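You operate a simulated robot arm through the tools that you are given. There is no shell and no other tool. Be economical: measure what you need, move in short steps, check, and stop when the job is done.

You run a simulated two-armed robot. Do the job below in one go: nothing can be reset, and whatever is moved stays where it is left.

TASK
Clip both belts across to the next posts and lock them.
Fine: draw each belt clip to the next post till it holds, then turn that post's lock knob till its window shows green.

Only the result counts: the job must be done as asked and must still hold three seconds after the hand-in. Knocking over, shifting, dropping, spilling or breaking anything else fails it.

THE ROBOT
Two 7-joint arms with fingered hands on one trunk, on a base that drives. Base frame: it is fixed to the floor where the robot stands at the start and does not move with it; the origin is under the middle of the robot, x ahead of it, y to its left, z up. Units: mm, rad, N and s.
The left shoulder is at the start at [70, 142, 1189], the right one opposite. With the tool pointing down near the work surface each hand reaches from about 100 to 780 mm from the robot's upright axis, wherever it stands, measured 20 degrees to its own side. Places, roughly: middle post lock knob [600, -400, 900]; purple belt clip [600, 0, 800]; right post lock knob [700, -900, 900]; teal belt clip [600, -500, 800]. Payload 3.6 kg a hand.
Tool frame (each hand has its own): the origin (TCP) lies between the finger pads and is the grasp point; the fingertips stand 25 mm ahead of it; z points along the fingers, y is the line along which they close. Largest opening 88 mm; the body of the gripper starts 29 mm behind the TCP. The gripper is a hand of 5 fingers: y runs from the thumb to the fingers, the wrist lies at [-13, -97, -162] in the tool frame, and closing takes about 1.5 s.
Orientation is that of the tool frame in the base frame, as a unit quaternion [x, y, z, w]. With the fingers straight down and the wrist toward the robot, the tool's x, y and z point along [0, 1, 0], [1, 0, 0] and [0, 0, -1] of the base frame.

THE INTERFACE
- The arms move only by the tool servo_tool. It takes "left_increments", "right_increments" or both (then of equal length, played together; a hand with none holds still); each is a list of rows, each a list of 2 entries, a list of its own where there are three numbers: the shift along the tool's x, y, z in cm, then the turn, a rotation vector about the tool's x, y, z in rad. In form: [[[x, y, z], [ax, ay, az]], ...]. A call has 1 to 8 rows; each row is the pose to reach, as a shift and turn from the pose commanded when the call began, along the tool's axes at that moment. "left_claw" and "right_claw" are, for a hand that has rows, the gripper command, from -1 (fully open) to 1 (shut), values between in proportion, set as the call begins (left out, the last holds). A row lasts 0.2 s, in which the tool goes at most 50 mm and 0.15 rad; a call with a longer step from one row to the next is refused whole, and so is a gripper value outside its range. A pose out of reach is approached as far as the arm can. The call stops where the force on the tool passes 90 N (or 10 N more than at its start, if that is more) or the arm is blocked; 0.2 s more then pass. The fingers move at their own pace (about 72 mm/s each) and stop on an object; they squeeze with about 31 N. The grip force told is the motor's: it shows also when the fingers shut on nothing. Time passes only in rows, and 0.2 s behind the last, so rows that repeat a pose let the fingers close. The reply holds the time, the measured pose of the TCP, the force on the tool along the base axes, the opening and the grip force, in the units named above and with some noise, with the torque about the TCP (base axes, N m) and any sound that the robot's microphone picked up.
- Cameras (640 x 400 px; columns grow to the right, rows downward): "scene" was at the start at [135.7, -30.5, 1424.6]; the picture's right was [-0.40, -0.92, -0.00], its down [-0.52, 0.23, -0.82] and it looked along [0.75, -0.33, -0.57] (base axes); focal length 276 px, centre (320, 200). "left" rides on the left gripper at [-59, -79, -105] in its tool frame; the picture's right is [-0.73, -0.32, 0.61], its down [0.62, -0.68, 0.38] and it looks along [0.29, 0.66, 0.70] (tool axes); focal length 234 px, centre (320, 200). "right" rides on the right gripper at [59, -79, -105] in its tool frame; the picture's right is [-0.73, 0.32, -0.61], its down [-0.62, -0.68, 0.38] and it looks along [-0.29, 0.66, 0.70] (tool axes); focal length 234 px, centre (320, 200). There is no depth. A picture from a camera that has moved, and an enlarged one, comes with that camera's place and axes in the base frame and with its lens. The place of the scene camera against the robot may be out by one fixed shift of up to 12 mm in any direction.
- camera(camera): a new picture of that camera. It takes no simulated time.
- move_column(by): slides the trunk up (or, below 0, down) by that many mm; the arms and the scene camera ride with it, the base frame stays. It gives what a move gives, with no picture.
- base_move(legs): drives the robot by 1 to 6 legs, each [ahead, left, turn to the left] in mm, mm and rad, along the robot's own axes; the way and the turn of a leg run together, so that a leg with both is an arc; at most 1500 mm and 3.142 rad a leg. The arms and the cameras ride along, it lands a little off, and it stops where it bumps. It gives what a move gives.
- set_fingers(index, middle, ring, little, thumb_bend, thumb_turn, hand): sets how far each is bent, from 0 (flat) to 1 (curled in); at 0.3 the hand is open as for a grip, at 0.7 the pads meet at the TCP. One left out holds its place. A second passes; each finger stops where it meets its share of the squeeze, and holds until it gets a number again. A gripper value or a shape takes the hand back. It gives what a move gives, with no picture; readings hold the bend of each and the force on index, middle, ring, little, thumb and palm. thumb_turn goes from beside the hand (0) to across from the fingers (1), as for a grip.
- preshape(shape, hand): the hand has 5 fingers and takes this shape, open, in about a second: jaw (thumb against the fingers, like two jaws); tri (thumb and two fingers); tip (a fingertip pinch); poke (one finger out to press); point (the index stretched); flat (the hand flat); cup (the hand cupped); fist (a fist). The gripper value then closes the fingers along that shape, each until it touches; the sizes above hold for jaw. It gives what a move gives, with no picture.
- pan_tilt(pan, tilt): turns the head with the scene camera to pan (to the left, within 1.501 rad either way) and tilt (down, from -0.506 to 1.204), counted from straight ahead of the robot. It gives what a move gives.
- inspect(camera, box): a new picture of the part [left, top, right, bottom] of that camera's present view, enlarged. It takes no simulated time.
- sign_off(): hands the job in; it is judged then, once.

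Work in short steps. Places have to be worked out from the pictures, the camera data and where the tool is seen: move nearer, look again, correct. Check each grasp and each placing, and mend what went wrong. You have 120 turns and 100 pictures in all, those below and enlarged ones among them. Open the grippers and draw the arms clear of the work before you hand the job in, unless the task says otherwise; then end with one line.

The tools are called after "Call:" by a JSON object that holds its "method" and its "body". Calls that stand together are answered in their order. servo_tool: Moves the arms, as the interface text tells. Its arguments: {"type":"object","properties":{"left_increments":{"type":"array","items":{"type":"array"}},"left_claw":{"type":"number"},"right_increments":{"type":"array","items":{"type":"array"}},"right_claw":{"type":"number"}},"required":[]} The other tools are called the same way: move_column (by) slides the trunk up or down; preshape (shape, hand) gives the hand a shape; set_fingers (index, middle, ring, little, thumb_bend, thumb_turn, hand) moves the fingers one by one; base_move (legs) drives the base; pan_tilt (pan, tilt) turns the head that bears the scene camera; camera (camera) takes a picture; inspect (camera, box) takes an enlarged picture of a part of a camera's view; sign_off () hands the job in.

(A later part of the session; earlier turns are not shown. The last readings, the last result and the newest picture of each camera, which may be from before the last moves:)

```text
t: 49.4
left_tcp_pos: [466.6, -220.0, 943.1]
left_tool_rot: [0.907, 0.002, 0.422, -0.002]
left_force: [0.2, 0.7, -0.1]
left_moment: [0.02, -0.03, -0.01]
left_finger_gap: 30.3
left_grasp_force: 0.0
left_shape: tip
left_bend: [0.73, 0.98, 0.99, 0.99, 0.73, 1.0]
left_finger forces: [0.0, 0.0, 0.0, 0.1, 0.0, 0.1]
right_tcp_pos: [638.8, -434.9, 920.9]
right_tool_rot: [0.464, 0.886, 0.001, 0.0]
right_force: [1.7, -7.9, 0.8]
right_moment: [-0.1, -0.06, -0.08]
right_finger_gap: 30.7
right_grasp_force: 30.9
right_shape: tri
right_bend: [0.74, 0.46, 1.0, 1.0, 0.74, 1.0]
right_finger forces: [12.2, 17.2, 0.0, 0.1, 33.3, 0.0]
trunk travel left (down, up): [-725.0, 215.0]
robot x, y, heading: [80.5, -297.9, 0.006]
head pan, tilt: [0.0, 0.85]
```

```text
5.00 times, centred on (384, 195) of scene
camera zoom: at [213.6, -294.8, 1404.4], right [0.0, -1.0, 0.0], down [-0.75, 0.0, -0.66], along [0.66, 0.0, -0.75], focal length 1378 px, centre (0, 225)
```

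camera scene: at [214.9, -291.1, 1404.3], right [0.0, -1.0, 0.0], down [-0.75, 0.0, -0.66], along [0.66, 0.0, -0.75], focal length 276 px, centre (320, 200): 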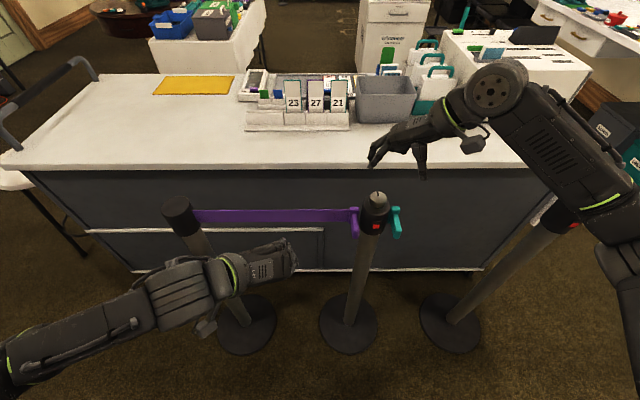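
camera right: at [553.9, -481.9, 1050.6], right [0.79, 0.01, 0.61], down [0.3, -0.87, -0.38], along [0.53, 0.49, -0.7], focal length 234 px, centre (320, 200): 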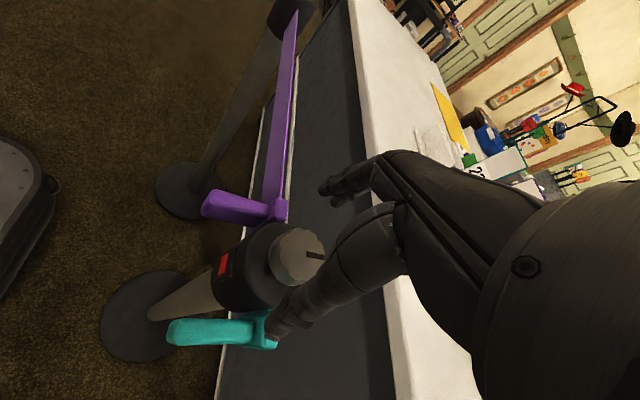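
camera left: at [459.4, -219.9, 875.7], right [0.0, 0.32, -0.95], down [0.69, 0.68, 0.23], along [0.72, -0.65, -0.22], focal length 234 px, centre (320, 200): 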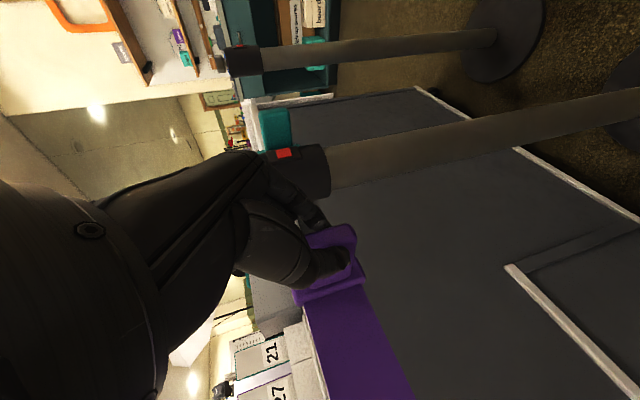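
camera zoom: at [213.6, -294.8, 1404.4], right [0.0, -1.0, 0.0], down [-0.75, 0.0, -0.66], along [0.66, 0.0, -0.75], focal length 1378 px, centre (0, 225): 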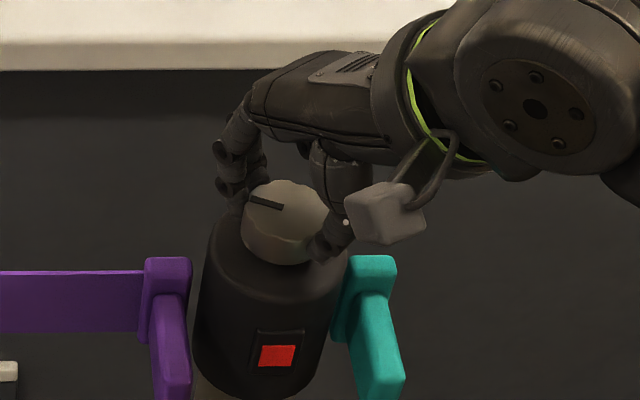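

The knob has turned to about 65° with the window still red. I continue another 0.75 rad.

Call:
{"method": "servo_tool", "body": {"right_increments": [[[0, 0, 0], [0, 0, -0.1]], [[0, 0, 0], [0, 0, -0.21]], [[0, 0, 0], [0, 0, -0.32]], [[0, 0, 0], [0, 0, -0.43]], [[0, 0, 0], [0, 0, -0.54]], [[0, 0, 0], [0, 0, -0.65]], [[0, 0, 0], [0, 0, -0.75]], [[0, 0, 0], [0, 0, -0.75]]]}}

Call:
{"method": "inspect", "body": {"camera": "scene", "box": [320, 155, 448, 235]}}

```text
t: 51.2
left_tcp_pos: [467.5, -221.2, 942.7]
left_tool_rot: [0.907, 0.001, 0.421, -0.001]
left_force: [-0.5, 0.7, 0.1]
left_moment: [-0.01, -0.03, -0.01]
left_finger_gap: 30.2
left_grasp_force: 0.0
left_shape: tip
left_bend: [0.73, 0.98, 0.99, 0.99, 0.73, 1.0]
left_finger forces: [0.0, 0.1, 0.0, 0.1, 0.0, 0.0]
right_tcp_pos: [640.8, -435.9, 921.8]
right_tool_rot: [0.108, 0.994, 0.001, -0.001]
right_force: [12.8, -14.0, 10.6]
right_moment: [-0.43, -0.25, -0.27]
right_finger_gap: 30.0
right_grasp_force: 31.5
right_shape: tri
right_bend: [0.75, 0.49, 1.0, 1.0, 0.73, 1.0]
right_finger forces: [9.6, 15.7, 0.0, 0.1, 35.5, 0.0]
trunk travel left (down, up): [-725.0, 215.0]
robot x, y, heading: [81.9, -296.1, 0.004]
head pan, tilt: [0.0, 0.85]
```

```text
5.00 times, centred on (384, 195) of scene
camera zoom: at [216.1, -296.1, 1404.3], right [0.0, -1.0, 0.0], down [-0.75, 0.0, -0.66], along [0.66, 0.0, -0.75], focal length 1378 px, centre (0, 225)
```

zoom: 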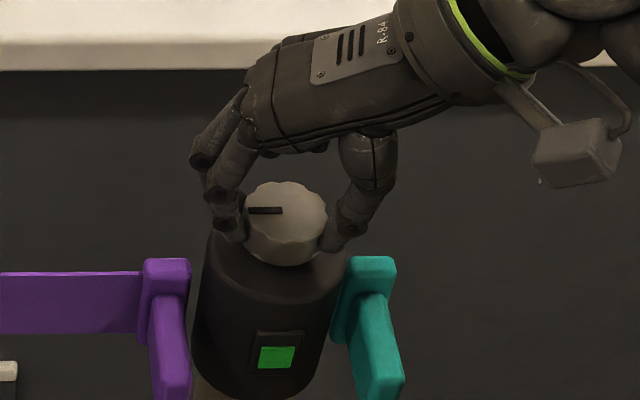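

The window is green. I release the knob and lift the right hand clear.

Call:
{"method": "servo_tool", "body": {"right_increments": [[[0, 0, 0], [0, 0, 0.1]], [[0, 0, 0], [0, 0, 0.1]], [[0, 0, 0], [0, 0, 0.1]], [[0, 0, -2], [0, 0, 0.1]], [[0, 0, -6], [0, 0, 0.1]], [[0, 0, -10], [0, 0, 0.1]], [[0, 0, -14], [0, 0, 0.1]], [[0, 0, -18], [0, 0, 0.1]]], "right_claw": -1}}

Call:
{"method": "inspect", "body": {"camera": "scene", "box": [320, 155, 448, 235]}}

```text
t: 53.0
left_tcp_pos: [465.6, -218.9, 943.2]
left_tool_rot: [0.906, 0.002, 0.422, -0.001]
left_force: [0.3, 0.3, 0.4]
left_moment: [-0.02, 0.0, -0.01]
left_finger_gap: 30.6
left_grasp_force: 0.0
left_shape: tip
left_bend: [0.73, 0.98, 0.99, 0.99, 0.73, 1.0]
left_finger forces: [0.0, 0.1, 0.0, 0.1, 0.1, 0.0]
right_tcp_pos: [641.6, -433.0, 1104.1]
right_tool_rot: [0.16, 0.987, -0.001, 0.0]
right_force: [-0.9, -0.3, 0.3]
right_moment: [0.0, 0.01, -0.02]
right_finger_gap: 88.0
right_grasp_force: 0.1
right_shape: tri
right_bend: [0.3, 0.3, 0.99, 0.99, 0.3, 0.98]
right_finger forces: [0.0, 0.0, 0.1, 0.0, 0.1, 0.0]
trunk travel left (down, up): [-725.0, 215.0]
robot x, y, heading: [77.7, -301.7, 0.0]
head pan, tilt: [0.0, 0.85]
```

```text
5.00 times, centred on (384, 195) of scene
camera zoom: at [212.8, -292.4, 1404.4], right [0.0, -1.0, 0.0], down [-0.75, 0.0, -0.66], along [0.66, 0.0, -0.75], focal length 1378 px, centre (0, 225)
```

zoom: 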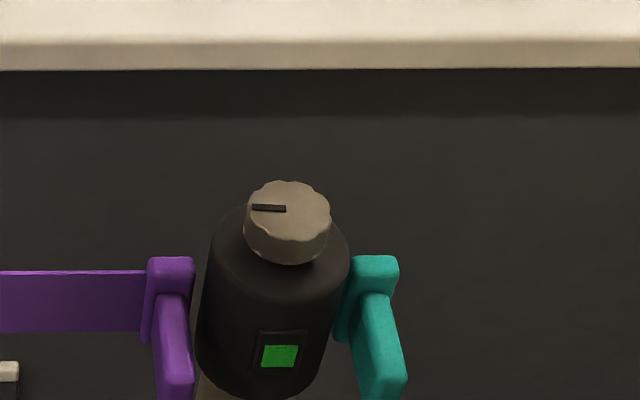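

Middle post is locked green with the purple clip in place. I draw the right hand back and rotate it to the pre-grip angle for the next knob.

Call:
{"method": "servo_tool", "body": {"right_increments": [[[1.7, -2.5, 0], [0, 0, 0.14]], [[3.4, -5, 0], [0, 0, 0.28]], [[5.1, -7.5, 0], [0, 0, 0.42]], [[6.8, -10, 0], [0, 0, 0.56]], [[8.5, -12.5, 0], [0, 0, 0.7]], [[10.2, -15, 0], [0, 0, 0.84]], [[11.9, -17.5, 0], [0, 0, 0.98]], [[13.3, -20, 0], [0, 0, 1.12]]]}}

Call:
{"method": "servo_tool", "body": {"right_increments": [[[0, 0, 0], [0, 0, 0.12]], [[0, 0, 0], [0, 0, 0.24]], [[0, 0, 0], [0, 0, 0.34]]]}}

Call:
{"method": "base_move", "body": {"legs": [[0, -486, 0]]}}

Call:
{"method": "camera", "body": {"camera": "scene"}}

Call:
{"method": "camera", "body": {"camera": "left"}}

```text
t: 54.8
left_tcp_pos: [463.8, -218.6, 942.7]
left_tool_rot: [0.906, 0.002, 0.423, 0.0]
left_force: [0.5, -0.2, -0.2]
left_moment: [0.0, 0.01, 0.01]
left_finger_gap: 30.4
left_grasp_force: 0.1
left_shape: tip
left_bend: [0.73, 0.98, 0.99, 0.99, 0.73, 1.0]
left_finger forces: [0.0, 0.0, 0.0, 0.0, 0.0, 0.0]
right_tcp_pos: [450.2, -580.9, 1100.3]
right_tool_rot: [0.66, 0.752, 0.0, 0.0]
right_force: [0.3, -0.5, -0.5]
right_moment: [0.0, 0.02, 0.01]
right_finger_gap: 87.5
right_grasp_force: 0.0
right_shape: tri
right_bend: [0.3, 0.3, 0.99, 0.99, 0.3, 0.98]
right_finger forces: [0.0, 0.1, 0.0, 0.0, 0.0, 0.1]
trunk travel left (down, up): [-725.0, 215.0]
robot x, y, heading: [78.0, -294.4, 0.006]
head pan, tilt: [0.0, 0.85]
```

```text
t: 55.6
left_tcp_pos: [466.0, -218.0, 941.9]
left_tool_rot: [0.907, 0.002, 0.421, 0.0]
left_force: [0.7, 0.5, 0.2]
left_moment: [0.02, -0.02, 0.0]
left_finger_gap: 30.4
left_grasp_force: 0.1
left_shape: tip
left_bend: [0.73, 0.98, 0.99, 0.99, 0.73, 1.0]
left_finger forces: [0.0, 0.1, 0.1, 0.1, 0.0, 0.0]
right_tcp_pos: [466.9, -583.9, 1106.4]
right_tool_rot: [0.776, 0.63, -0.002, -0.001]
right_force: [0.7, 0.4, 0.2]
right_moment: [0.02, 0.02, 0.02]
right_finger_gap: 87.6
right_grasp_force: 0.2
right_shape: tri
right_bend: [0.3, 0.3, 0.99, 0.99, 0.3, 0.98]
right_finger forces: [0.1, 0.0, 0.0, 0.0, 0.0, 0.0]
right hand out of reach, approached as far as the arm can: row 1, 2, 3
trunk travel left (down, up): [-725.0, 215.0]
robot x, y, heading: [77.5, -295.2, 0.007]
head pan, tilt: [0.0, 0.85]
```

```text
t: 58.5
left_tcp_pos: [466.1, -700.7, 941.9]
left_tool_rot: [0.907, -0.001, 0.422, 0.0]
left_force: [-0.1, 0.0, -0.3]
left_moment: [-0.05, 0.01, 0.03]
left_finger_gap: 30.4
left_grasp_force: 0.1
left_shape: tip
left_bend: [0.73, 0.98, 0.99, 0.99, 0.73, 1.0]
left_finger forces: [0.0, 0.0, 0.0, 0.0, 0.0, 0.0]
right_tcp_pos: [463.6, -1065.8, 1106.8]
right_tool_rot: [0.778, 0.628, -0.001, 0.0]
right_force: [0.9, -0.6, -0.2]
right_moment: [0.08, 0.0, -0.02]
right_finger_gap: 87.5
right_grasp_force: 0.0
right_shape: tri
right_bend: [0.3, 0.3, 0.99, 0.99, 0.3, 0.98]
right_finger forces: [0.1, 0.0, 0.0, 0.0, 0.1, 0.1]
trunk travel left (down, up): [-725.0, 215.0]
robot x, y, heading: [81.2, -776.6, -0.003]
head pan, tilt: [0.0, 0.85]
```

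```text
43 pictures are left
camera scene: at [213.3, -772.4, 1404.4], right [0.0, -1.0, 0.0], down [-0.75, 0.0, -0.66], along [0.66, 0.0, -0.75], focal length 276 px, centre (320, 200)
```

scene: 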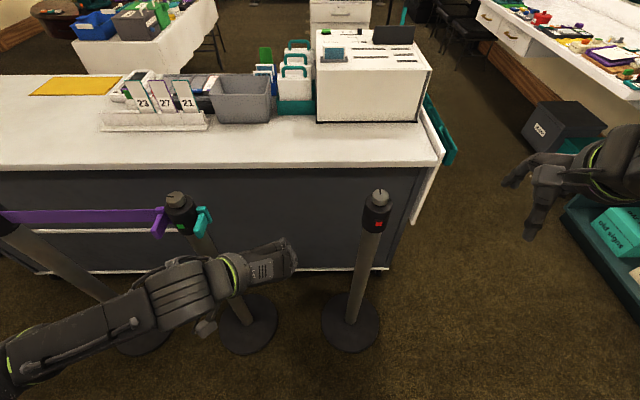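

```text
42 pictures are left
camera left: at [346.4, -620.9, 965.8], right [0.0, 0.32, -0.95], down [0.7, 0.68, 0.23], along [0.72, -0.66, -0.22], focal length 234 px, centre (320, 200)
```

left: 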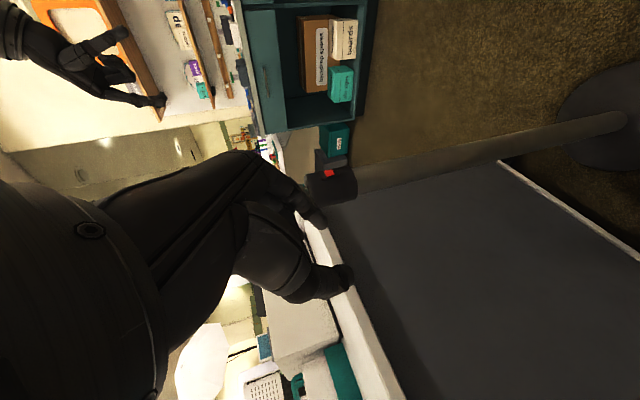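

Right post is at ≈(640,−915). The teal bar should be gripped at ≈(575,−480,851); I go to a pre-grasp behind and above it.

Call:
{"method": "servo_tool", "body": {"left_increments": [[[0.7, -4.4, 0.9], [0, 0, 0]], [[1.4, -8.8, 1.9], [0, 0, 0]], [[2.1, -13.1, 2.8], [0, 0, 0]], [[2.8, -17.5, 3.8], [0, 0, 0]], [[3.5, -21.8, 4.8], [0, 0, 0]], [[3.5, -21.8, 4.8], [0, 0, 0]]]}}

Call:
{"method": "inspect", "body": {"camera": "left", "box": [270, 170, 470, 295]}}

Call:
{"method": "inspect", "body": {"camera": "scene", "box": [120, 180, 248, 260]}}

```text
t: 59.9
left_tcp_pos: [526.3, -481.7, 938.4]
left_tool_rot: [0.906, -0.001, 0.423, 0.0]
left_force: [0.7, -0.4, -1.0]
left_moment: [0.0, 0.01, 0.02]
left_finger_gap: 30.7
left_grasp_force: 0.0
left_shape: tip
left_bend: [0.73, 0.98, 0.99, 0.99, 0.73, 1.0]
left_finger forces: [0.1, 0.1, 0.1, 0.1, 0.1, 0.0]
right_tcp_pos: [463.7, -1067.1, 1107.4]
right_tool_rot: [0.778, 0.628, -0.001, -0.001]
right_force: [0.0, -0.1, 0.6]
right_moment: [0.01, 0.03, 0.0]
right_finger_gap: 87.7
right_grasp_force: 0.1
right_shape: tri
right_bend: [0.3, 0.3, 0.99, 0.99, 0.3, 0.98]
right_finger forces: [0.1, 0.1, 0.0, 0.0, 0.0, 0.1]
trunk travel left (down, up): [-725.0, 215.0]
robot x, y, heading: [78.3, -777.8, -0.005]
head pan, tilt: [0.0, 0.85]
```

```text
3.20 times, centred on (370, 232) of left
camera zoom: at [407.2, -403.8, 961.5], right [0.0, 0.32, -0.95], down [0.69, 0.68, 0.23], along [0.72, -0.66, -0.23], focal length 749 px, centre (160, 96)
```

zoom: 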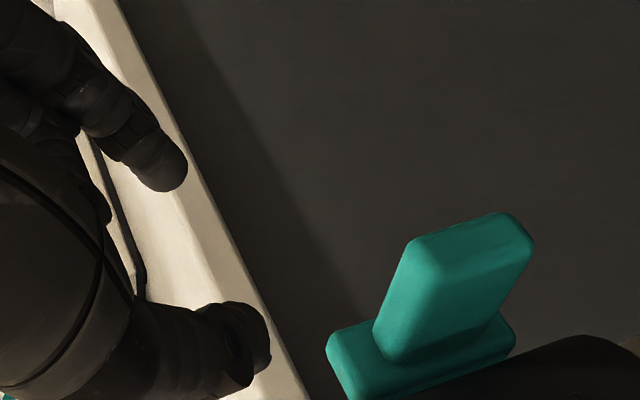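

```text
5.00 times, centred on (184, 220) of scene
camera zoom: at [213.3, -773.2, 1404.4], right [0.0, -1.0, 0.0], down [-0.75, 0.0, -0.66], along [0.66, 0.0, -0.75], focal length 1378 px, centre (1000, 100)
```

zoom: 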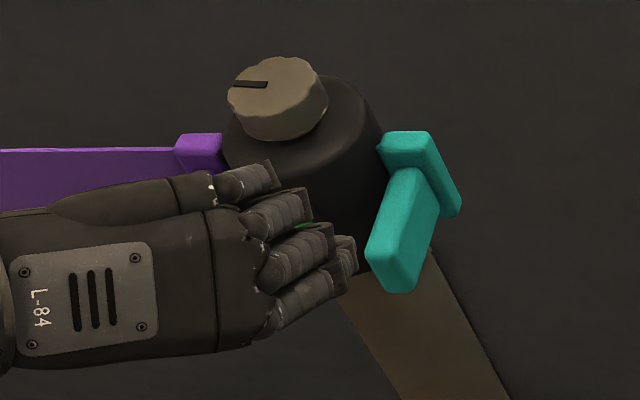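

The teal bar tip is at ≈(577, y −487…−473, z 828–860). I descend to TCP (579,−482,849).

Call:
{"method": "servo_tool", "body": {"left_increments": [[[-1.0, 0, 2.8], [0, 0, 0]], [[-2.0, 0, 5.6], [0, 0, 0]], [[-2.8, 0, 8], [0, 0, 0]], [[-3.4, 0, 9.8], [0, 0, 0]], [[-3.4, 0, 9.8], [0, 0, 0]]]}}

Call:
{"method": "inspect", "body": {"camera": "left", "box": [270, 170, 470, 295]}}

```text
t: 61.1
left_tcp_pos: [578.1, -482.5, 849.5]
left_tool_rot: [0.906, -0.001, 0.422, 0.001]
left_force: [-0.5, 0.0, 0.1]
left_moment: [0.02, -0.01, 0.02]
left_finger_gap: 30.5
left_grasp_force: 0.1
left_shape: tip
left_bend: [0.73, 0.98, 0.99, 0.99, 0.73, 1.0]
left_finger forces: [0.0, 0.0, 0.1, 0.0, 0.1, 0.1]
right_tcp_pos: [462.7, -1066.8, 1106.6]
right_tool_rot: [0.778, 0.628, -0.001, -0.001]
right_force: [-0.2, 0.0, -0.2]
right_moment: [0.0, -0.02, 0.0]
right_finger_gap: 87.9
right_grasp_force: 0.1
right_shape: tri
right_bend: [0.3, 0.3, 0.99, 0.99, 0.3, 0.98]
right_finger forces: [0.0, 0.0, 0.1, 0.0, 0.0, 0.1]
trunk travel left (down, up): [-725.0, 215.0]
robot x, y, heading: [77.9, -775.3, -0.003]
head pan, tilt: [0.0, 0.85]
```

```text
3.20 times, centred on (370, 232) of left
camera zoom: at [459.3, -404.1, 872.7], right [0.0, 0.32, -0.95], down [0.7, 0.68, 0.23], along [0.72, -0.66, -0.23], focal length 749 px, centre (160, 96)
```

zoom: 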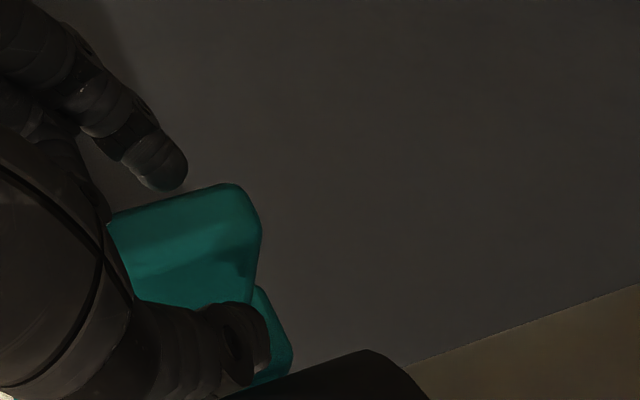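

Same picture as with the purple clip. I close the pinch and draw 20 mm off toward −y.

Call:
{"method": "servo_tool", "body": {"left_increments": [[[0, 0, 0], [0, 0, 0]], [[0, 0, 0], [0, 0, 0]], [[0, 0, 0], [0, 0, 0]], [[0, 0, 0], [0, 0, 0]], [[0, 0, 0], [0, 0, 0]]], "left_claw": 1}}

Call:
{"method": "servo_tool", "body": {"left_increments": [[[0, 0.4, 0], [0, 0, 0]], [[0, 0.8, 0], [0, 0, 0]], [[0, 1.4, 0], [0, 0, 0]], [[0, 2, 0], [0, 0, 0]], [[0, 2, 0], [0, 0, 0]]]}}

Call:
{"method": "camera", "body": {"camera": "scene"}}

```text
t: 62.3
left_tcp_pos: [578.8, -484.1, 850.3]
left_tool_rot: [0.907, -0.001, 0.422, 0.0]
left_force: [1.9, 2.4, -1.3]
left_moment: [-0.01, 0.01, -0.01]
left_finger_gap: 11.1
left_grasp_force: 30.8
left_shape: tip
left_bend: [0.72, 1.0, 1.0, 1.0, 0.74, 1.0]
left_finger forces: [26.5, 0.0, 0.1, 0.0, 27.5, 0.0]
right_tcp_pos: [463.5, -1065.3, 1107.0]
right_tool_rot: [0.778, 0.628, 0.001, -0.002]
right_force: [-0.8, 0.3, 0.1]
right_moment: [0.04, -0.02, 0.01]
right_finger_gap: 87.6
right_grasp_force: 0.0
right_shape: tri
right_bend: [0.3, 0.3, 0.99, 0.99, 0.3, 0.98]
right_finger forces: [0.0, 0.0, 0.0, 0.1, 0.0, 0.0]
trunk travel left (down, up): [-725.0, 215.0]
robot x, y, heading: [76.4, -778.1, 0.003]
head pan, tilt: [0.0, 0.85]
```

```text
t: 63.5
left_tcp_pos: [578.7, -503.9, 849.8]
left_tool_rot: [0.906, -0.001, 0.422, 0.0]
left_force: [3.4, 2.0, -0.2]
left_moment: [-0.01, -0.05, 0.05]
left_finger_gap: 10.9
left_grasp_force: 31.2
left_shape: tip
left_bend: [0.72, 1.0, 1.0, 1.0, 0.74, 1.0]
left_finger forces: [26.1, 0.0, 0.0, 0.0, 28.2, 0.0]
right_tcp_pos: [463.7, -1065.7, 1107.9]
right_tool_rot: [0.778, 0.628, 0.0, 0.0]
right_force: [0.2, 0.8, -0.2]
right_moment: [-0.02, 0.04, -0.01]
right_finger_gap: 87.7
right_grasp_force: 0.0
right_shape: tri
right_bend: [0.3, 0.3, 0.99, 0.99, 0.3, 0.98]
right_finger forces: [0.1, 0.0, 0.0, 0.1, 0.0, 0.1]
trunk travel left (down, up): [-725.0, 215.0]
robot x, y, heading: [81.9, -776.4, -0.003]
head pan, tilt: [0.0, 0.85]
```

```text
38 pictures are left
camera scene: at [213.9, -772.2, 1404.4], right [0.0, -1.0, 0.0], down [-0.75, 0.0, -0.66], along [0.66, 0.0, -0.75], focal length 276 px, centre (320, 200)
```

scene: 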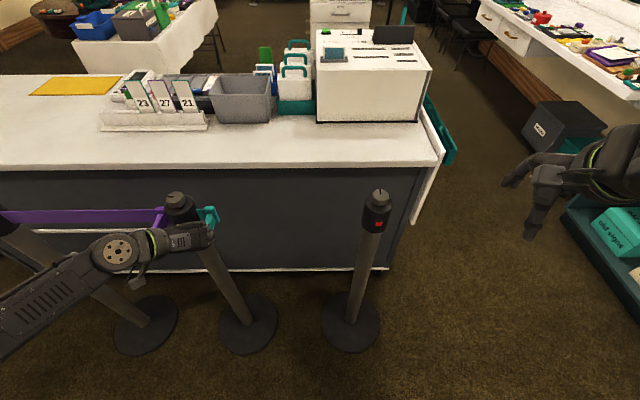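

It came off freely. I draw the teal clip 300 mm along, keeping x.

Call:
{"method": "servo_tool", "body": {"left_increments": [[[0, 3.8, 0], [0, 0, 0]], [[0, 7.6, 0], [0, 0, 0]], [[0, 11.4, 0], [0, 0, 0]], [[0, 15.2, 0], [0, 0, 0]], [[0, 19, 0], [0, 0, 0]], [[0, 22.8, 0], [0, 0, 0]], [[0, 26.5, 0], [0, 0, 0]], [[0, 30, 0], [0, 0, 0]]]}}

Call:
{"method": "inspect", "body": {"camera": "scene", "box": [300, 180, 420, 255]}}

```text
t: 65.3
left_tcp_pos: [579.6, -802.4, 849.1]
left_tool_rot: [0.907, -0.001, 0.422, 0.0]
left_force: [17.1, 3.7, 2.5]
left_moment: [-0.04, -0.26, 0.14]
left_finger_gap: 11.0
left_grasp_force: 31.4
left_shape: tip
left_bend: [0.72, 1.0, 1.0, 1.0, 0.74, 1.0]
left_finger forces: [24.6, 0.1, 0.1, 0.0, 28.4, 0.1]
right_tcp_pos: [467.0, -1066.9, 1106.6]
right_tool_rot: [0.778, 0.628, -0.002, -0.003]
right_force: [-0.3, -0.9, 0.1]
right_moment: [0.0, 0.0, -0.03]
right_finger_gap: 87.8
right_grasp_force: 0.1
right_shape: tri
right_bend: [0.3, 0.3, 0.99, 0.99, 0.3, 0.98]
right_finger forces: [0.0, 0.1, 0.0, 0.0, 0.0, 0.0]
trunk travel left (down, up): [-725.0, 215.0]
robot x, y, heading: [78.4, -776.2, -0.003]
head pan, tilt: [0.0, 0.85]
```

```text
5.33 times, centred on (360, 218) of scene
camera zoom: at [217.5, -773.3, 1404.1], right [0.0, -1.0, 0.0], down [-0.75, 0.0, -0.66], along [0.66, 0.0, -0.75], focal length 1470 px, centre (107, 107)
```

zoom: 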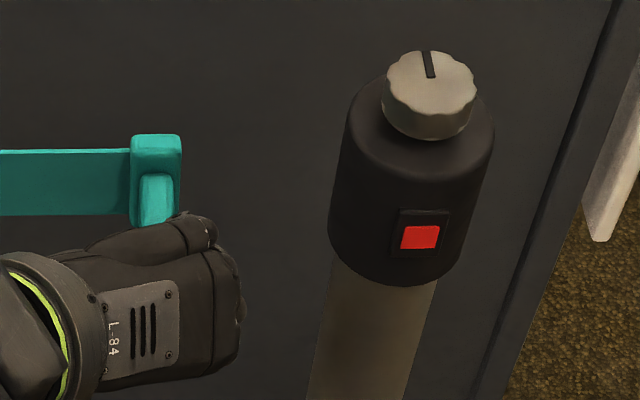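

The line drifts toward +x (17 N), so I add 5 mm in x and go on 58 mm.

Call:
{"method": "servo_tool", "body": {"left_increments": [[[0.32, 2, 0.38], [0, 0, 0]], [[0.32, 4, 0.38], [0, 0, 0]], [[0.32, 5.3, 0.38], [0, 0, 0]], [[0.32, 5.8, 0.38], [0, 0, 0]], [[0.32, 5.8, 0.38], [0, 0, 0]]]}}

Call:
{"method": "inspect", "body": {"camera": "scene", "box": [335, 185, 399, 225]}}

```text
t: 66.5
left_tcp_pos: [581.8, -861.5, 849.0]
left_tool_rot: [0.907, -0.002, 0.421, 0.001]
left_force: [4.0, -1.8, 1.7]
left_moment: [-0.09, -0.08, -0.01]
left_finger_gap: 11.6
left_grasp_force: 31.0
left_shape: tip
left_bend: [0.72, 1.0, 1.0, 1.0, 0.75, 1.0]
left_finger forces: [26.9, 0.0, 0.0, 0.1, 25.3, 0.1]
right_tcp_pos: [463.6, -1066.2, 1106.7]
right_tool_rot: [0.778, 0.628, 0.0, -0.001]
right_force: [-0.6, 0.1, 0.4]
right_moment: [0.0, -0.03, 0.0]
right_finger_gap: 88.0
right_grasp_force: 0.1
right_shape: tri
right_bend: [0.3, 0.3, 0.99, 0.99, 0.3, 0.98]
right_finger forces: [0.0, 0.0, 0.0, 0.0, 0.0, 0.0]
trunk travel left (down, up): [-725.0, 215.0]
robot x, y, heading: [79.7, -776.5, -0.002]
head pan, tilt: [0.0, 0.85]
```

```text
10.00 times, centred on (367, 205) of scene
camera zoom: at [213.8, -773.1, 1404.3], right [0.0, -1.0, 0.0], down [-0.75, 0.0, -0.66], along [0.66, 0.0, -0.75], focal length 2756 px, centre (-150, 150)
```

zoom: 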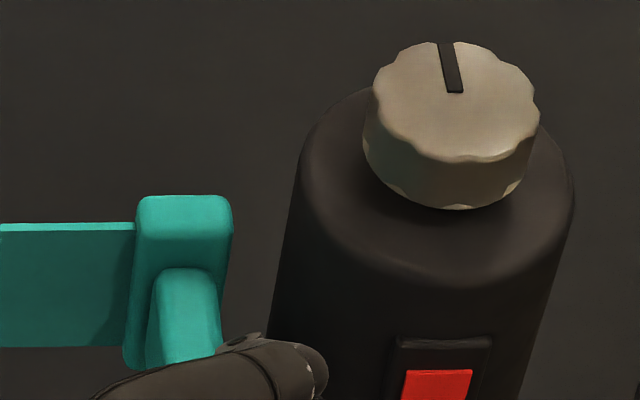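

About 8 mm remain to the seat. I press on 15 mm commanded, then relax 4 mm.

Call:
{"method": "servo_tool", "body": {"left_increments": [[[0, 0.4, 0], [0, 0, 0]], [[0, 0.8, 0], [0, 0, 0]], [[0, 1.2, 0], [0, 0, 0]], [[0, 1.6, 0], [0, 0, 0]], [[0, 1.6, 0], [0, 0, 0]], [[0, 1.6, 0], [0, 0, 0]]]}}

Call:
{"method": "inspect", "body": {"camera": "scene", "box": [335, 185, 399, 225]}}

```text
t: 67.9
left_tcp_pos: [583.0, -874.0, 850.3]
left_tool_rot: [0.907, 0.0, 0.422, 0.001]
left_force: [2.4, 12.1, -4.3]
left_moment: [0.12, 0.03, 0.21]
left_finger_gap: 12.5
left_grasp_force: 30.6
left_shape: tip
left_bend: [0.73, 1.0, 1.0, 1.0, 0.74, 1.0]
left_finger forces: [21.7, 0.0, 0.1, 0.0, 33.7, 0.0]
right_tcp_pos: [464.9, -1064.8, 1106.8]
right_tool_rot: [0.778, 0.628, 0.0, 0.0]
right_force: [0.7, 0.7, 0.4]
right_moment: [0.0, 0.02, -0.02]
right_finger_gap: 87.6
right_grasp_force: 0.0
right_shape: tri
right_bend: [0.3, 0.3, 0.99, 0.99, 0.3, 0.98]
right_finger forces: [0.1, 0.0, 0.1, 0.0, 0.0, 0.0]
trunk travel left (down, up): [-725.0, 215.0]
robot x, y, heading: [82.3, -778.8, -0.001]
head pan, tilt: [0.0, 0.85]
```

```text
10.00 times, centred on (367, 205) of scene
camera zoom: at [214.6, -770.1, 1404.3], right [0.0, -1.0, 0.0], down [-0.75, 0.0, -0.66], along [0.66, 0.0, -0.75], focal length 2756 px, centre (-150, 150)
```

zoom: 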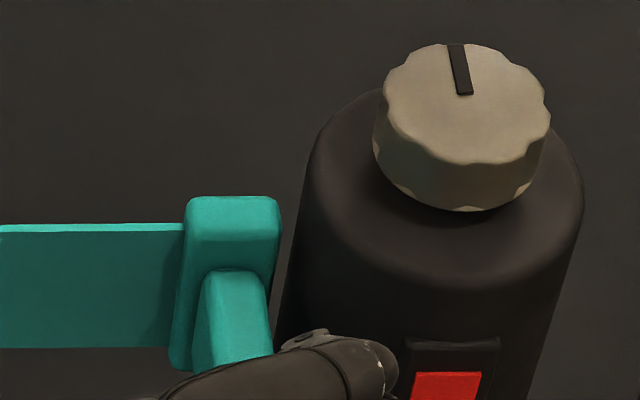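

Seated with 12 N. I relax 3 mm and open the pinch.

Call:
{"method": "servo_tool", "body": {"left_increments": [[[0, -0.2, 0], [0, 0, 0]], [[0, -0.3, 0], [0, 0, 0]]]}}

Call:
{"method": "servo_tool", "body": {"left_increments": [[[0, 0, 0], [0, 0, 0]], [[0, 0, 0], [0, 0, 0]], [[0, 0, 0], [0, 0, 0]], [[0, 0, 0], [0, 0, 0]]], "left_claw": 0.3}}

Call:
{"method": "inspect", "body": {"camera": "scene", "box": [335, 185, 399, 225]}}

```text
t: 68.5
left_tcp_pos: [583.1, -872.8, 848.7]
left_tool_rot: [0.906, -0.001, 0.424, 0.002]
left_force: [5.6, 4.0, -1.1]
left_moment: [0.04, -0.07, 0.08]
left_finger_gap: 12.6
left_grasp_force: 31.7
left_shape: tip
left_bend: [0.73, 1.0, 1.0, 1.0, 0.74, 1.0]
left_finger forces: [25.3, 0.0, 0.0, 0.0, 29.3, 0.0]
right_tcp_pos: [464.3, -1066.5, 1105.6]
right_tool_rot: [0.778, 0.629, -0.002, -0.001]
right_force: [0.1, 0.3, 0.1]
right_moment: [0.0, 0.02, 0.02]
right_finger_gap: 87.7
right_grasp_force: 0.0
right_shape: tri
right_bend: [0.3, 0.3, 0.99, 0.99, 0.3, 0.98]
right_finger forces: [0.0, 0.0, 0.1, 0.0, 0.1, 0.0]
trunk travel left (down, up): [-725.0, 215.0]
robot x, y, heading: [81.9, -778.0, -0.003]
head pan, tilt: [0.0, 0.85]
```

```text
t: 69.5
left_tcp_pos: [582.7, -872.9, 850.1]
left_tool_rot: [0.907, -0.001, 0.422, 0.001]
left_force: [-0.7, 0.1, -0.5]
left_moment: [0.0, 0.01, 0.01]
left_finger_gap: 30.3
left_grasp_force: 0.1
left_shape: tip
left_bend: [0.73, 0.98, 0.99, 0.99, 0.73, 1.0]
left_finger forces: [0.0, 0.0, 0.1, 0.0, 0.0, 0.1]
right_tcp_pos: [463.0, -1067.2, 1107.8]
right_tool_rot: [0.778, 0.628, -0.001, 0.0]
right_force: [0.3, 0.4, -0.5]
right_moment: [-0.04, 0.0, 0.0]
right_finger_gap: 87.6
right_grasp_force: 0.1
right_shape: tri
right_bend: [0.3, 0.3, 0.99, 0.99, 0.3, 0.98]
right_finger forces: [0.0, 0.1, 0.0, 0.0, 0.1, 0.0]
trunk travel left (down, up): [-725.0, 215.0]
robot x, y, heading: [80.5, -774.6, -0.005]
head pan, tilt: [0.0, 0.85]
```

```text
10.00 times, centred on (367, 205) of scene
camera zoom: at [213.1, -773.0, 1404.4], right [0.0, -1.0, 0.0], down [-0.75, 0.0, -0.66], along [0.66, 0.0, -0.75], focal length 2756 px, centre (-150, 150)
```

zoom: 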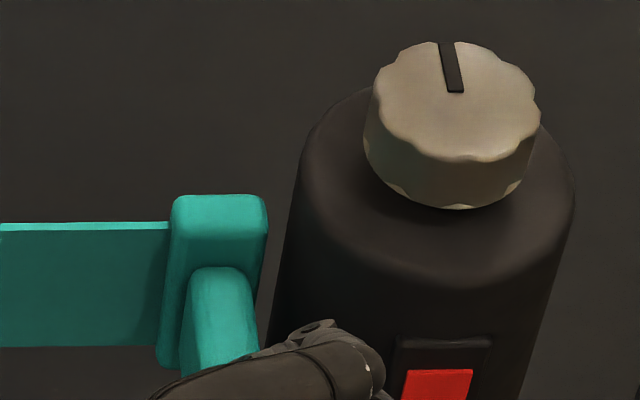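

The teal clip holds by itself. I withdraw the left hand and bring the right hand over the right knob (estimated ≈(646,−920)).

Call:
{"method": "servo_tool", "body": {"left_increments": [[[0, 0, -2], [0, 0, 0]], [[0, 0, -4.5], [0, 0, 0]], [[0, 0, -8], [0, 0, 0]], [[0, -3.5, -11], [0, 0, 0]], [[0, -8, -13], [0, 0, 0]], [[0, -12.5, -14], [0, 0, 0]], [[0, -16, -14], [0, 0, 0]]]}}

Call:
{"method": "servo_tool", "body": {"right_increments": [[[3, 2.5, 1], [0, 0, 0]], [[6, 5, 1.9], [0, 0, 0]], [[9, 7.4, 2.9], [0, 0, 0]], [[12, 9.9, 3.8], [0, 0, 0]], [[15, 12.3, 4.8], [0, 0, 0]], [[18.2, 14.8, 5.7], [0, 0, 0]], [[18.2, 14.8, 5.7], [0, 0, 0]]]}}

Call:
{"method": "camera", "body": {"camera": "right"}}

Call:
{"method": "camera", "body": {"camera": "scene"}}

```text
t: 71.1
left_tcp_pos: [474.0, -710.7, 940.9]
left_tool_rot: [0.906, -0.002, 0.423, 0.002]
left_force: [0.4, 0.9, -1.1]
left_moment: [-0.02, 0.02, -0.02]
left_finger_gap: 30.5
left_grasp_force: 0.1
left_shape: tip
left_bend: [0.73, 0.98, 0.99, 0.99, 0.73, 1.0]
left_finger forces: [0.0, 0.1, 0.0, 0.0, 0.1, 0.0]
right_tcp_pos: [463.3, -1065.4, 1107.4]
right_tool_rot: [0.778, 0.628, 0.0, 0.0]
right_force: [-0.2, 0.2, 0.4]
right_moment: [-0.05, -0.02, 0.0]
right_finger_gap: 87.6
right_grasp_force: 0.1
right_shape: tri
right_bend: [0.3, 0.3, 0.99, 0.99, 0.3, 0.98]
right_finger forces: [0.0, 0.1, 0.0, 0.0, 0.1, 0.0]
trunk travel left (down, up): [-725.0, 215.0]
robot x, y, heading: [75.9, -775.7, -0.001]
head pan, tilt: [0.0, 0.85]
```

```text
t: 72.7
left_tcp_pos: [474.1, -711.8, 941.4]
left_tool_rot: [0.906, 0.0, 0.423, 0.001]
left_force: [-0.3, -1.0, -0.6]
left_moment: [0.0, 0.05, 0.02]
left_finger_gap: 30.5
left_grasp_force: 0.0
left_shape: tip
left_bend: [0.73, 0.98, 0.99, 0.99, 0.73, 1.0]
left_finger forces: [0.0, 0.0, 0.0, 0.0, 0.0, 0.0]
right_tcp_pos: [646.5, -920.2, 1052.1]
right_tool_rot: [0.778, 0.628, 0.0, 0.0]
right_force: [-1.1, 0.2, -0.2]
right_moment: [-0.04, 0.02, 0.01]
right_finger_gap: 88.0
right_grasp_force: 0.0
right_shape: tri
right_bend: [0.3, 0.3, 0.99, 0.99, 0.3, 0.98]
right_finger forces: [0.1, 0.1, 0.1, 0.1, 0.1, 0.1]
trunk travel left (down, up): [-725.0, 215.0]
robot x, y, heading: [79.6, -778.5, -0.006]
head pan, tilt: [0.0, 0.85]
```

```text
33 pictures are left
camera right: at [581.4, -845.4, 1156.5], right [0.16, -0.78, 0.61], down [-0.8, -0.47, -0.38], along [0.58, -0.42, -0.7], focal length 234 px, centre (320, 200)
```

right: 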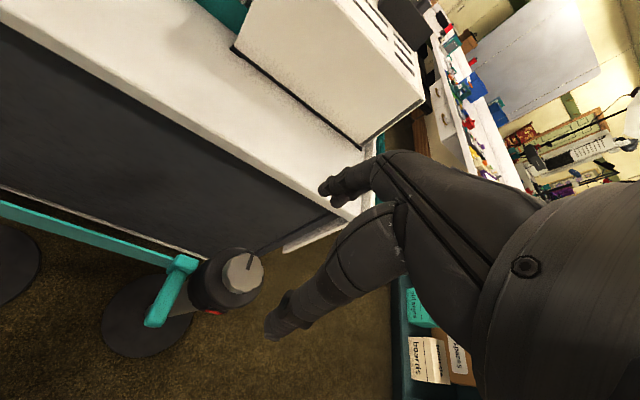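

```text
32 pictures are left
camera scene: at [211.9, -772.5, 1404.6], right [0.0, -1.0, 0.0], down [-0.75, 0.0, -0.66], along [0.66, 0.0, -0.75], focal length 276 px, centre (320, 200)
```

scene: 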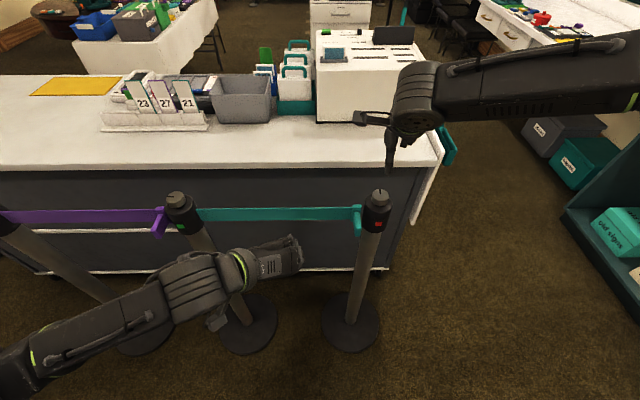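

Expected projection of the tool axis is (241.5, 273.7); I enlarge to get the knob's exact centre.

Call:
{"method": "inspect", "body": {"camera": "right", "box": [180, 225, 308, 305]}}

```text
5.00 times, centred on (244, 265) of right
camera zoom: at [581.4, -845.4, 1156.5], right [0.16, -0.78, 0.61], down [-0.8, -0.47, -0.38], along [0.58, -0.42, -0.7], focal length 1171 px, centre (700, -125)
```

zoom: 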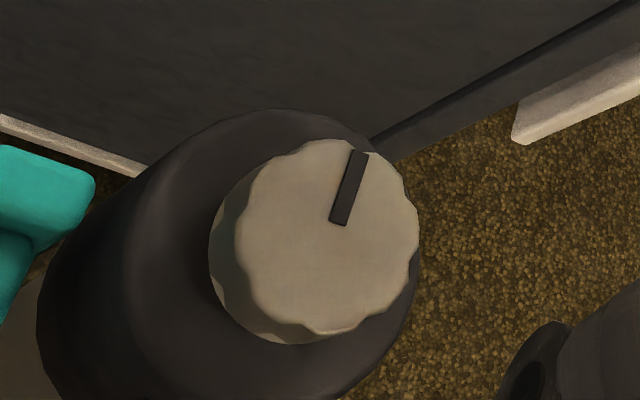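

Knob centre ≈(648,−923). I go down over it to TCP z≈922 and close.

Call:
{"method": "servo_tool", "body": {"right_increments": [[[-0.1, 0.1, 3], [0, 0, 0]], [[-0.25, 0.26, 6], [0, 0, 0]], [[-0.25, 0.26, 9], [0, 0, 0]], [[-0.25, 0.26, 11.5], [0, 0, 0]], [[-0.25, 0.26, 12.9], [0, 0, 0]], [[-0.25, 0.26, 12.9], [0, 0, 0]]]}}

Call:
{"method": "servo_tool", "body": {"right_increments": [[[0, 0, 0], [0, 0, 0]], [[0, 0, 0], [0, 0, 0]], [[0, 0, 0], [0, 0, 0]], [[0, 0, 0], [0, 0, 0]], [[0, 0, 0], [0, 0, 0]]], "right_claw": 1}}

Call:
{"method": "inspect", "body": {"camera": "scene", "box": [320, 155, 448, 235]}}

```text
t: 74.1
left_tcp_pos: [474.9, -712.3, 940.7]
left_tool_rot: [0.906, -0.001, 0.422, 0.0]
left_force: [0.3, -0.4, -0.5]
left_moment: [0.0, 0.0, 0.03]
left_finger_gap: 30.8
left_grasp_force: 0.1
left_shape: tip
left_bend: [0.73, 0.98, 0.99, 0.99, 0.73, 1.0]
left_finger forces: [0.0, 0.0, 0.1, 0.0, 0.0, 0.0]
right_tcp_pos: [631.4, -949.3, 944.3]
right_tool_rot: [0.779, 0.627, -0.001, 0.0]
right_force: [-0.2, -0.2, 0.0]
right_moment: [-0.01, -0.02, -0.02]
right_finger_gap: 87.7
right_grasp_force: 0.2
right_shape: tri
right_bend: [0.3, 0.3, 0.99, 0.99, 0.3, 0.98]
right_finger forces: [0.0, 0.1, 0.0, 0.0, 0.0, 0.0]
right hand out of reach, approached as far as the arm can: row 2, 3, 4, 5, 6
trunk travel left (down, up): [-725.0, 215.0]
robot x, y, heading: [79.8, -780.3, -0.002]
head pan, tilt: [0.0, 0.85]
```

```text
t: 75.3
left_tcp_pos: [474.1, -712.0, 939.0]
left_tool_rot: [0.906, -0.001, 0.422, 0.001]
left_force: [0.4, -0.1, 0.6]
left_moment: [-0.02, 0.02, 0.01]
left_finger_gap: 30.8
left_grasp_force: 0.0
left_shape: tip
left_bend: [0.73, 0.98, 0.99, 0.99, 0.73, 1.0]
left_finger forces: [0.0, 0.0, 0.1, 0.0, 0.0, 0.0]
right_tcp_pos: [630.7, -949.5, 946.5]
right_tool_rot: [0.778, 0.628, -0.001, -0.001]
right_force: [-0.2, 0.7, -0.8]
right_moment: [0.0, 0.01, 0.01]
right_finger_gap: 0.0
right_grasp_force: 31.3
right_shape: tri
right_bend: [0.7, 0.7, 1.0, 1.0, 0.36, 1.0]
right_finger forces: [0.0, 0.0, 0.0, 0.0, 0.1, 0.0]
trunk travel left (down, up): [-725.0, 215.0]
robot x, y, heading: [79.8, -779.7, -0.002]
head pan, tilt: [0.0, 0.85]
```

```text
5.00 times, centred on (384, 195) of scene
camera zoom: at [213.4, -772.7, 1404.4], right [0.0, -1.0, 0.0], down [-0.75, 0.0, -0.66], along [0.66, 0.0, -0.75], focal length 1378 px, centre (0, 225)
```

zoom: 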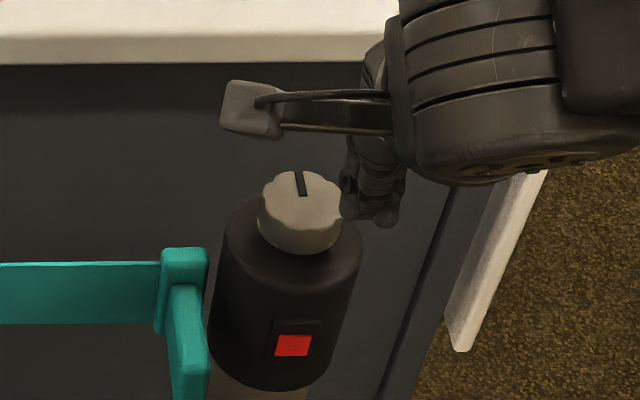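

The arm could not reach there at this angle; it closed on air beside the knob without touching. I open, lift back up and turn the hand −0.45 rad.

Call:
{"method": "servo_tool", "body": {"right_increments": [[[0, 0, -3], [0, 0, 0]], [[0, 0, -6], [0, 0, 0]], [[0, 0, -9], [0, 0, 0]], [[0, 0, -12.5], [0, 0, -0.1]], [[0, 0, -12.9], [0, 0, -0.2]], [[0, 0, -12.9], [0, 0, -0.33]], [[0, 0, -12.9], [0, 0, -0.45]], [[0, 0, -12.9], [0, 0, -0.45]]], "right_claw": -1}}

Call:
{"method": "base_move", "body": {"legs": [[40, 0, 0]]}}

Call:
{"method": "camera", "body": {"camera": "scene"}}

```text
t: 77.1
left_tcp_pos: [474.9, -712.1, 939.4]
left_tool_rot: [0.906, -0.001, 0.423, 0.001]
left_force: [0.0, -0.2, -0.1]
left_moment: [-0.04, 0.0, -0.02]
left_finger_gap: 30.7
left_grasp_force: 0.0
left_shape: tip
left_bend: [0.73, 0.98, 0.99, 0.99, 0.73, 1.0]
left_finger forces: [0.1, 0.0, 0.1, 0.1, 0.0, 0.0]
right_tcp_pos: [631.1, -947.5, 1074.5]
right_tool_rot: [0.618, 0.786, -0.001, 0.0]
right_force: [0.7, -0.3, -0.3]
right_moment: [-0.02, 0.01, 0.0]
right_finger_gap: 87.8
right_grasp_force: 0.1
right_shape: tri
right_bend: [0.3, 0.3, 0.99, 0.99, 0.3, 0.98]
right_finger forces: [0.0, 0.1, 0.0, 0.0, 0.0, 0.0]
trunk travel left (down, up): [-725.0, 215.0]
robot x, y, heading: [81.3, -775.6, -0.003]
head pan, tilt: [0.0, 0.85]
```

```text
t: 78.0
left_tcp_pos: [513.3, -713.2, 940.8]
left_tool_rot: [0.906, -0.001, 0.424, 0.001]
left_force: [-0.7, -0.4, 0.5]
left_moment: [0.04, -0.02, 0.0]
left_finger_gap: 30.9
left_grasp_force: 0.0
left_shape: tip
left_bend: [0.73, 0.98, 0.99, 0.99, 0.73, 1.0]
left_finger forces: [0.1, 0.1, 0.1, 0.0, 0.1, 0.1]
right_tcp_pos: [669.6, -947.9, 1076.6]
right_tool_rot: [0.619, 0.786, 0.001, 0.001]
right_force: [-1.0, 0.6, 1.0]
right_moment: [0.0, -0.03, -0.03]
right_finger_gap: 87.7
right_grasp_force: 0.1
right_shape: tri
right_bend: [0.3, 0.3, 0.99, 0.99, 0.3, 0.98]
right_finger forces: [0.1, 0.0, 0.0, 0.0, 0.1, 0.0]
trunk travel left (down, up): [-725.0, 215.0]
robot x, y, heading: [122.3, -780.7, -0.0]
head pan, tilt: [0.0, 0.85]
```

```text
29 pictures are left
camera scene: at [250.1, -772.9, 1404.9], right [0.0, -1.0, 0.0], down [-0.75, 0.0, -0.66], along [0.66, 0.0, -0.75], focal length 276 px, centre (320, 200)
```

scene: 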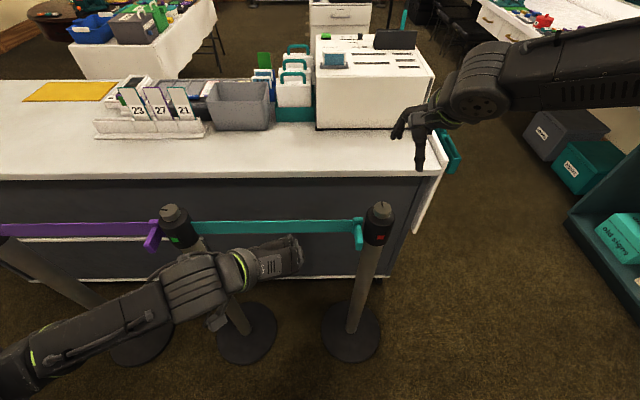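

I move over the knob to z≈950 with the new angle.

Call:
{"method": "servo_tool", "body": {"right_increments": [[[1.5, -0.8, 2], [0, 0, 0]], [[2.95, -1.55, 5], [0, 0, 0]], [[2.95, -1.55, 8], [0, 0, 0]], [[2.95, -1.55, 11], [0, 0, 0]], [[2.95, -1.55, 12.6], [0, 0, 0]], [[2.95, -1.55, 12.6], [0, 0, 0]]]}}

Call:
{"method": "inspect", "body": {"camera": "right", "box": [200, 180, 400, 305]}}

```text
t: 79.4
left_tcp_pos: [515.5, -711.2, 939.9]
left_tool_rot: [0.906, -0.002, 0.423, 0.001]
left_force: [0.3, 0.6, -0.1]
left_moment: [0.01, -0.01, 0.02]
left_finger_gap: 30.9
left_grasp_force: 0.1
left_shape: tip
left_bend: [0.73, 0.98, 0.99, 0.99, 0.73, 1.0]
left_finger forces: [0.0, 0.0, 0.0, 0.0, 0.0, 0.0]
right_tcp_pos: [648.9, -923.7, 948.8]
right_tool_rot: [0.619, 0.785, -0.001, -0.001]
right_force: [0.5, 0.2, 0.7]
right_moment: [-0.01, 0.01, -0.02]
right_finger_gap: 87.6
right_grasp_force: 0.1
right_shape: tri
right_bend: [0.3, 0.3, 0.99, 0.99, 0.3, 0.98]
right_finger forces: [0.1, 0.0, 0.1, 0.0, 0.0, 0.0]
trunk travel left (down, up): [-725.0, 215.0]
robot x, y, heading: [118.8, -777.4, 0.0]
head pan, tilt: [0.0, 0.85]
```

```text
3.20 times, centred on (300, 242) of right
camera zoom: at [559.4, -884.7, 1053.9], right [0.48, -0.63, 0.61], down [-0.52, -0.77, -0.38], along [0.71, -0.13, -0.7], focal length 749 px, centre (384, 64)
```

zoom: 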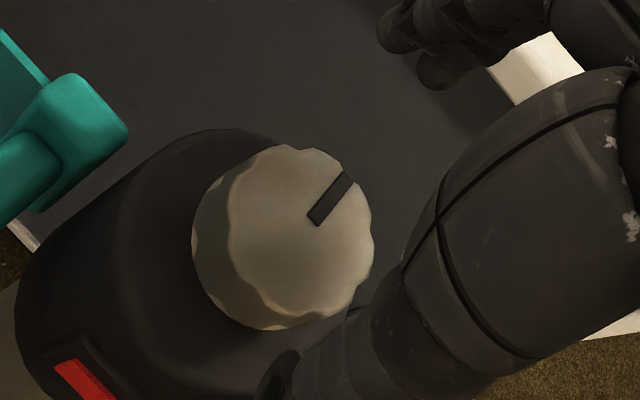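

The knob is centred under the tool axis. I lower 27 mm, grip, and turn counter-clockwise.

Call:
{"method": "servo_tool", "body": {"right_increments": [[[0, 0, 1.4], [0, 0, 0]], [[0, 0, 2.7], [0, 0, 0]], [[0, 0, 2.7], [0, 0, 0]]]}}

Call:
{"method": "servo_tool", "body": {"right_increments": [[[0, 0, 0], [0, 0, 0]], [[0, 0, 0], [0, 0, 0]], [[0, 0, 0], [0, 0, 0]], [[0, 0, 0], [0, 0, 0]], [[0, 0, 0], [0, 0, 0]]], "right_claw": 1}}

Call:
{"method": "servo_tool", "body": {"right_increments": [[[0, 0, 0], [0, 0, -0.1]], [[0, 0, 0], [0, 0, -0.22]], [[0, 0, 0], [0, 0, -0.34]], [[0, 0, 0], [0, 0, -0.46]], [[0, 0, 0], [0, 0, -0.58]], [[0, 0, 0], [0, 0, -0.7]], [[0, 0, 0], [0, 0, -0.82]], [[0, 0, 0], [0, 0, -0.82]]]}}

Call:
{"method": "inspect", "body": {"camera": "scene", "box": [320, 160, 448, 240]}}

```text
t: 80.2
left_tcp_pos: [515.6, -712.4, 940.0]
left_tool_rot: [0.906, -0.001, 0.423, 0.001]
left_force: [-0.3, 0.3, 0.3]
left_moment: [0.01, -0.01, -0.02]
left_finger_gap: 30.9
left_grasp_force: 0.1
left_shape: tip
left_bend: [0.73, 0.98, 0.99, 0.99, 0.73, 1.0]
left_finger forces: [0.0, 0.0, 0.0, 0.0, 0.0, 0.0]
right_tcp_pos: [649.8, -923.2, 922.4]
right_tool_rot: [0.62, 0.785, -0.001, -0.001]
right_force: [-0.4, -0.5, -0.2]
right_moment: [0.02, 0.01, 0.0]
right_finger_gap: 87.9
right_grasp_force: 0.0
right_shape: tri
right_bend: [0.3, 0.3, 0.99, 0.99, 0.3, 0.98]
right_finger forces: [0.1, 0.0, 0.0, 0.0, 0.1, 0.0]
trunk travel left (down, up): [-725.0, 215.0]
robot x, y, heading: [120.7, -777.4, -0.003]
head pan, tilt: [0.0, 0.85]
```

```text
t: 81.4
left_tcp_pos: [515.0, -713.8, 940.1]
left_tool_rot: [0.906, -0.002, 0.423, 0.001]
left_force: [0.0, -0.4, -0.4]
left_moment: [0.02, 0.04, 0.01]
left_finger_gap: 30.8
left_grasp_force: 0.1
left_shape: tip
left_bend: [0.73, 0.98, 0.99, 0.99, 0.73, 1.0]
left_finger forces: [0.1, 0.0, 0.0, 0.0, 0.1, 0.1]
right_tcp_pos: [648.9, -922.9, 922.3]
right_tool_rot: [0.619, 0.785, -0.001, 0.0]
right_force: [-0.6, 0.3, -0.7]
right_moment: [-0.03, 0.0, -0.03]
right_finger_gap: 31.6
right_grasp_force: 31.2
right_shape: tri
right_bend: [0.74, 0.5, 1.0, 1.0, 0.73, 1.0]
right_finger forces: [13.8, 13.6, 0.0, 0.1, 28.2, 0.0]
trunk travel left (down, up): [-725.0, 215.0]
robot x, y, heading: [120.7, -780.6, -0.006]
head pan, tilt: [0.0, 0.85]
```

```text
t: 83.2
left_tcp_pos: [514.9, -713.1, 940.9]
left_tool_rot: [0.906, -0.002, 0.423, 0.001]
left_force: [0.4, 0.0, 0.2]
left_moment: [-0.04, 0.0, 0.01]
left_finger_gap: 30.3
left_grasp_force: 0.0
left_shape: tip
left_bend: [0.73, 0.98, 0.99, 0.99, 0.73, 1.0]
left_finger forces: [0.0, 0.1, 0.0, 0.1, 0.1, 0.0]
right_tcp_pos: [650.4, -925.5, 922.5]
right_tool_rot: [0.255, 0.967, 0.0, -0.001]
right_force: [-0.7, -1.9, 2.8]
right_moment: [-0.05, 0.03, -0.01]
right_finger_gap: 31.5
right_grasp_force: 31.0
right_shape: tri
right_bend: [0.74, 0.5, 1.0, 1.0, 0.73, 1.0]
right_finger forces: [13.5, 14.0, 0.0, 0.0, 30.4, 0.0]
right hand out of reach, approached as far as the arm can: row 6
trunk travel left (down, up): [-725.0, 215.0]
robot x, y, heading: [120.1, -775.3, -0.001]
head pan, tilt: [0.0, 0.85]
```

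```text
5.00 times, centred on (384, 200) of scene
camera zoom: at [253.5, -773.6, 1404.5], right [0.0, -1.0, 0.0], down [-0.75, 0.0, -0.66], along [0.66, 0.0, -0.75], focal length 1378 px, centre (0, 200)
```

zoom: 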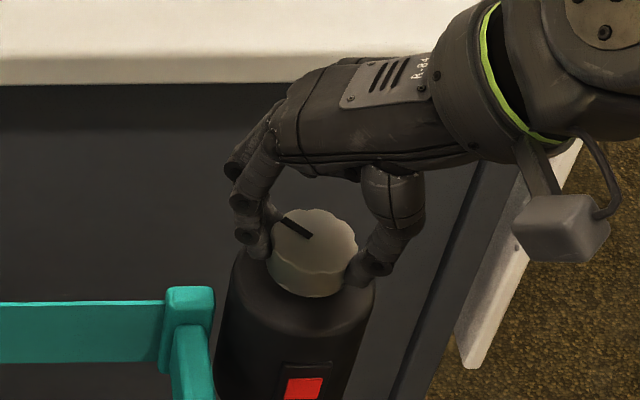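

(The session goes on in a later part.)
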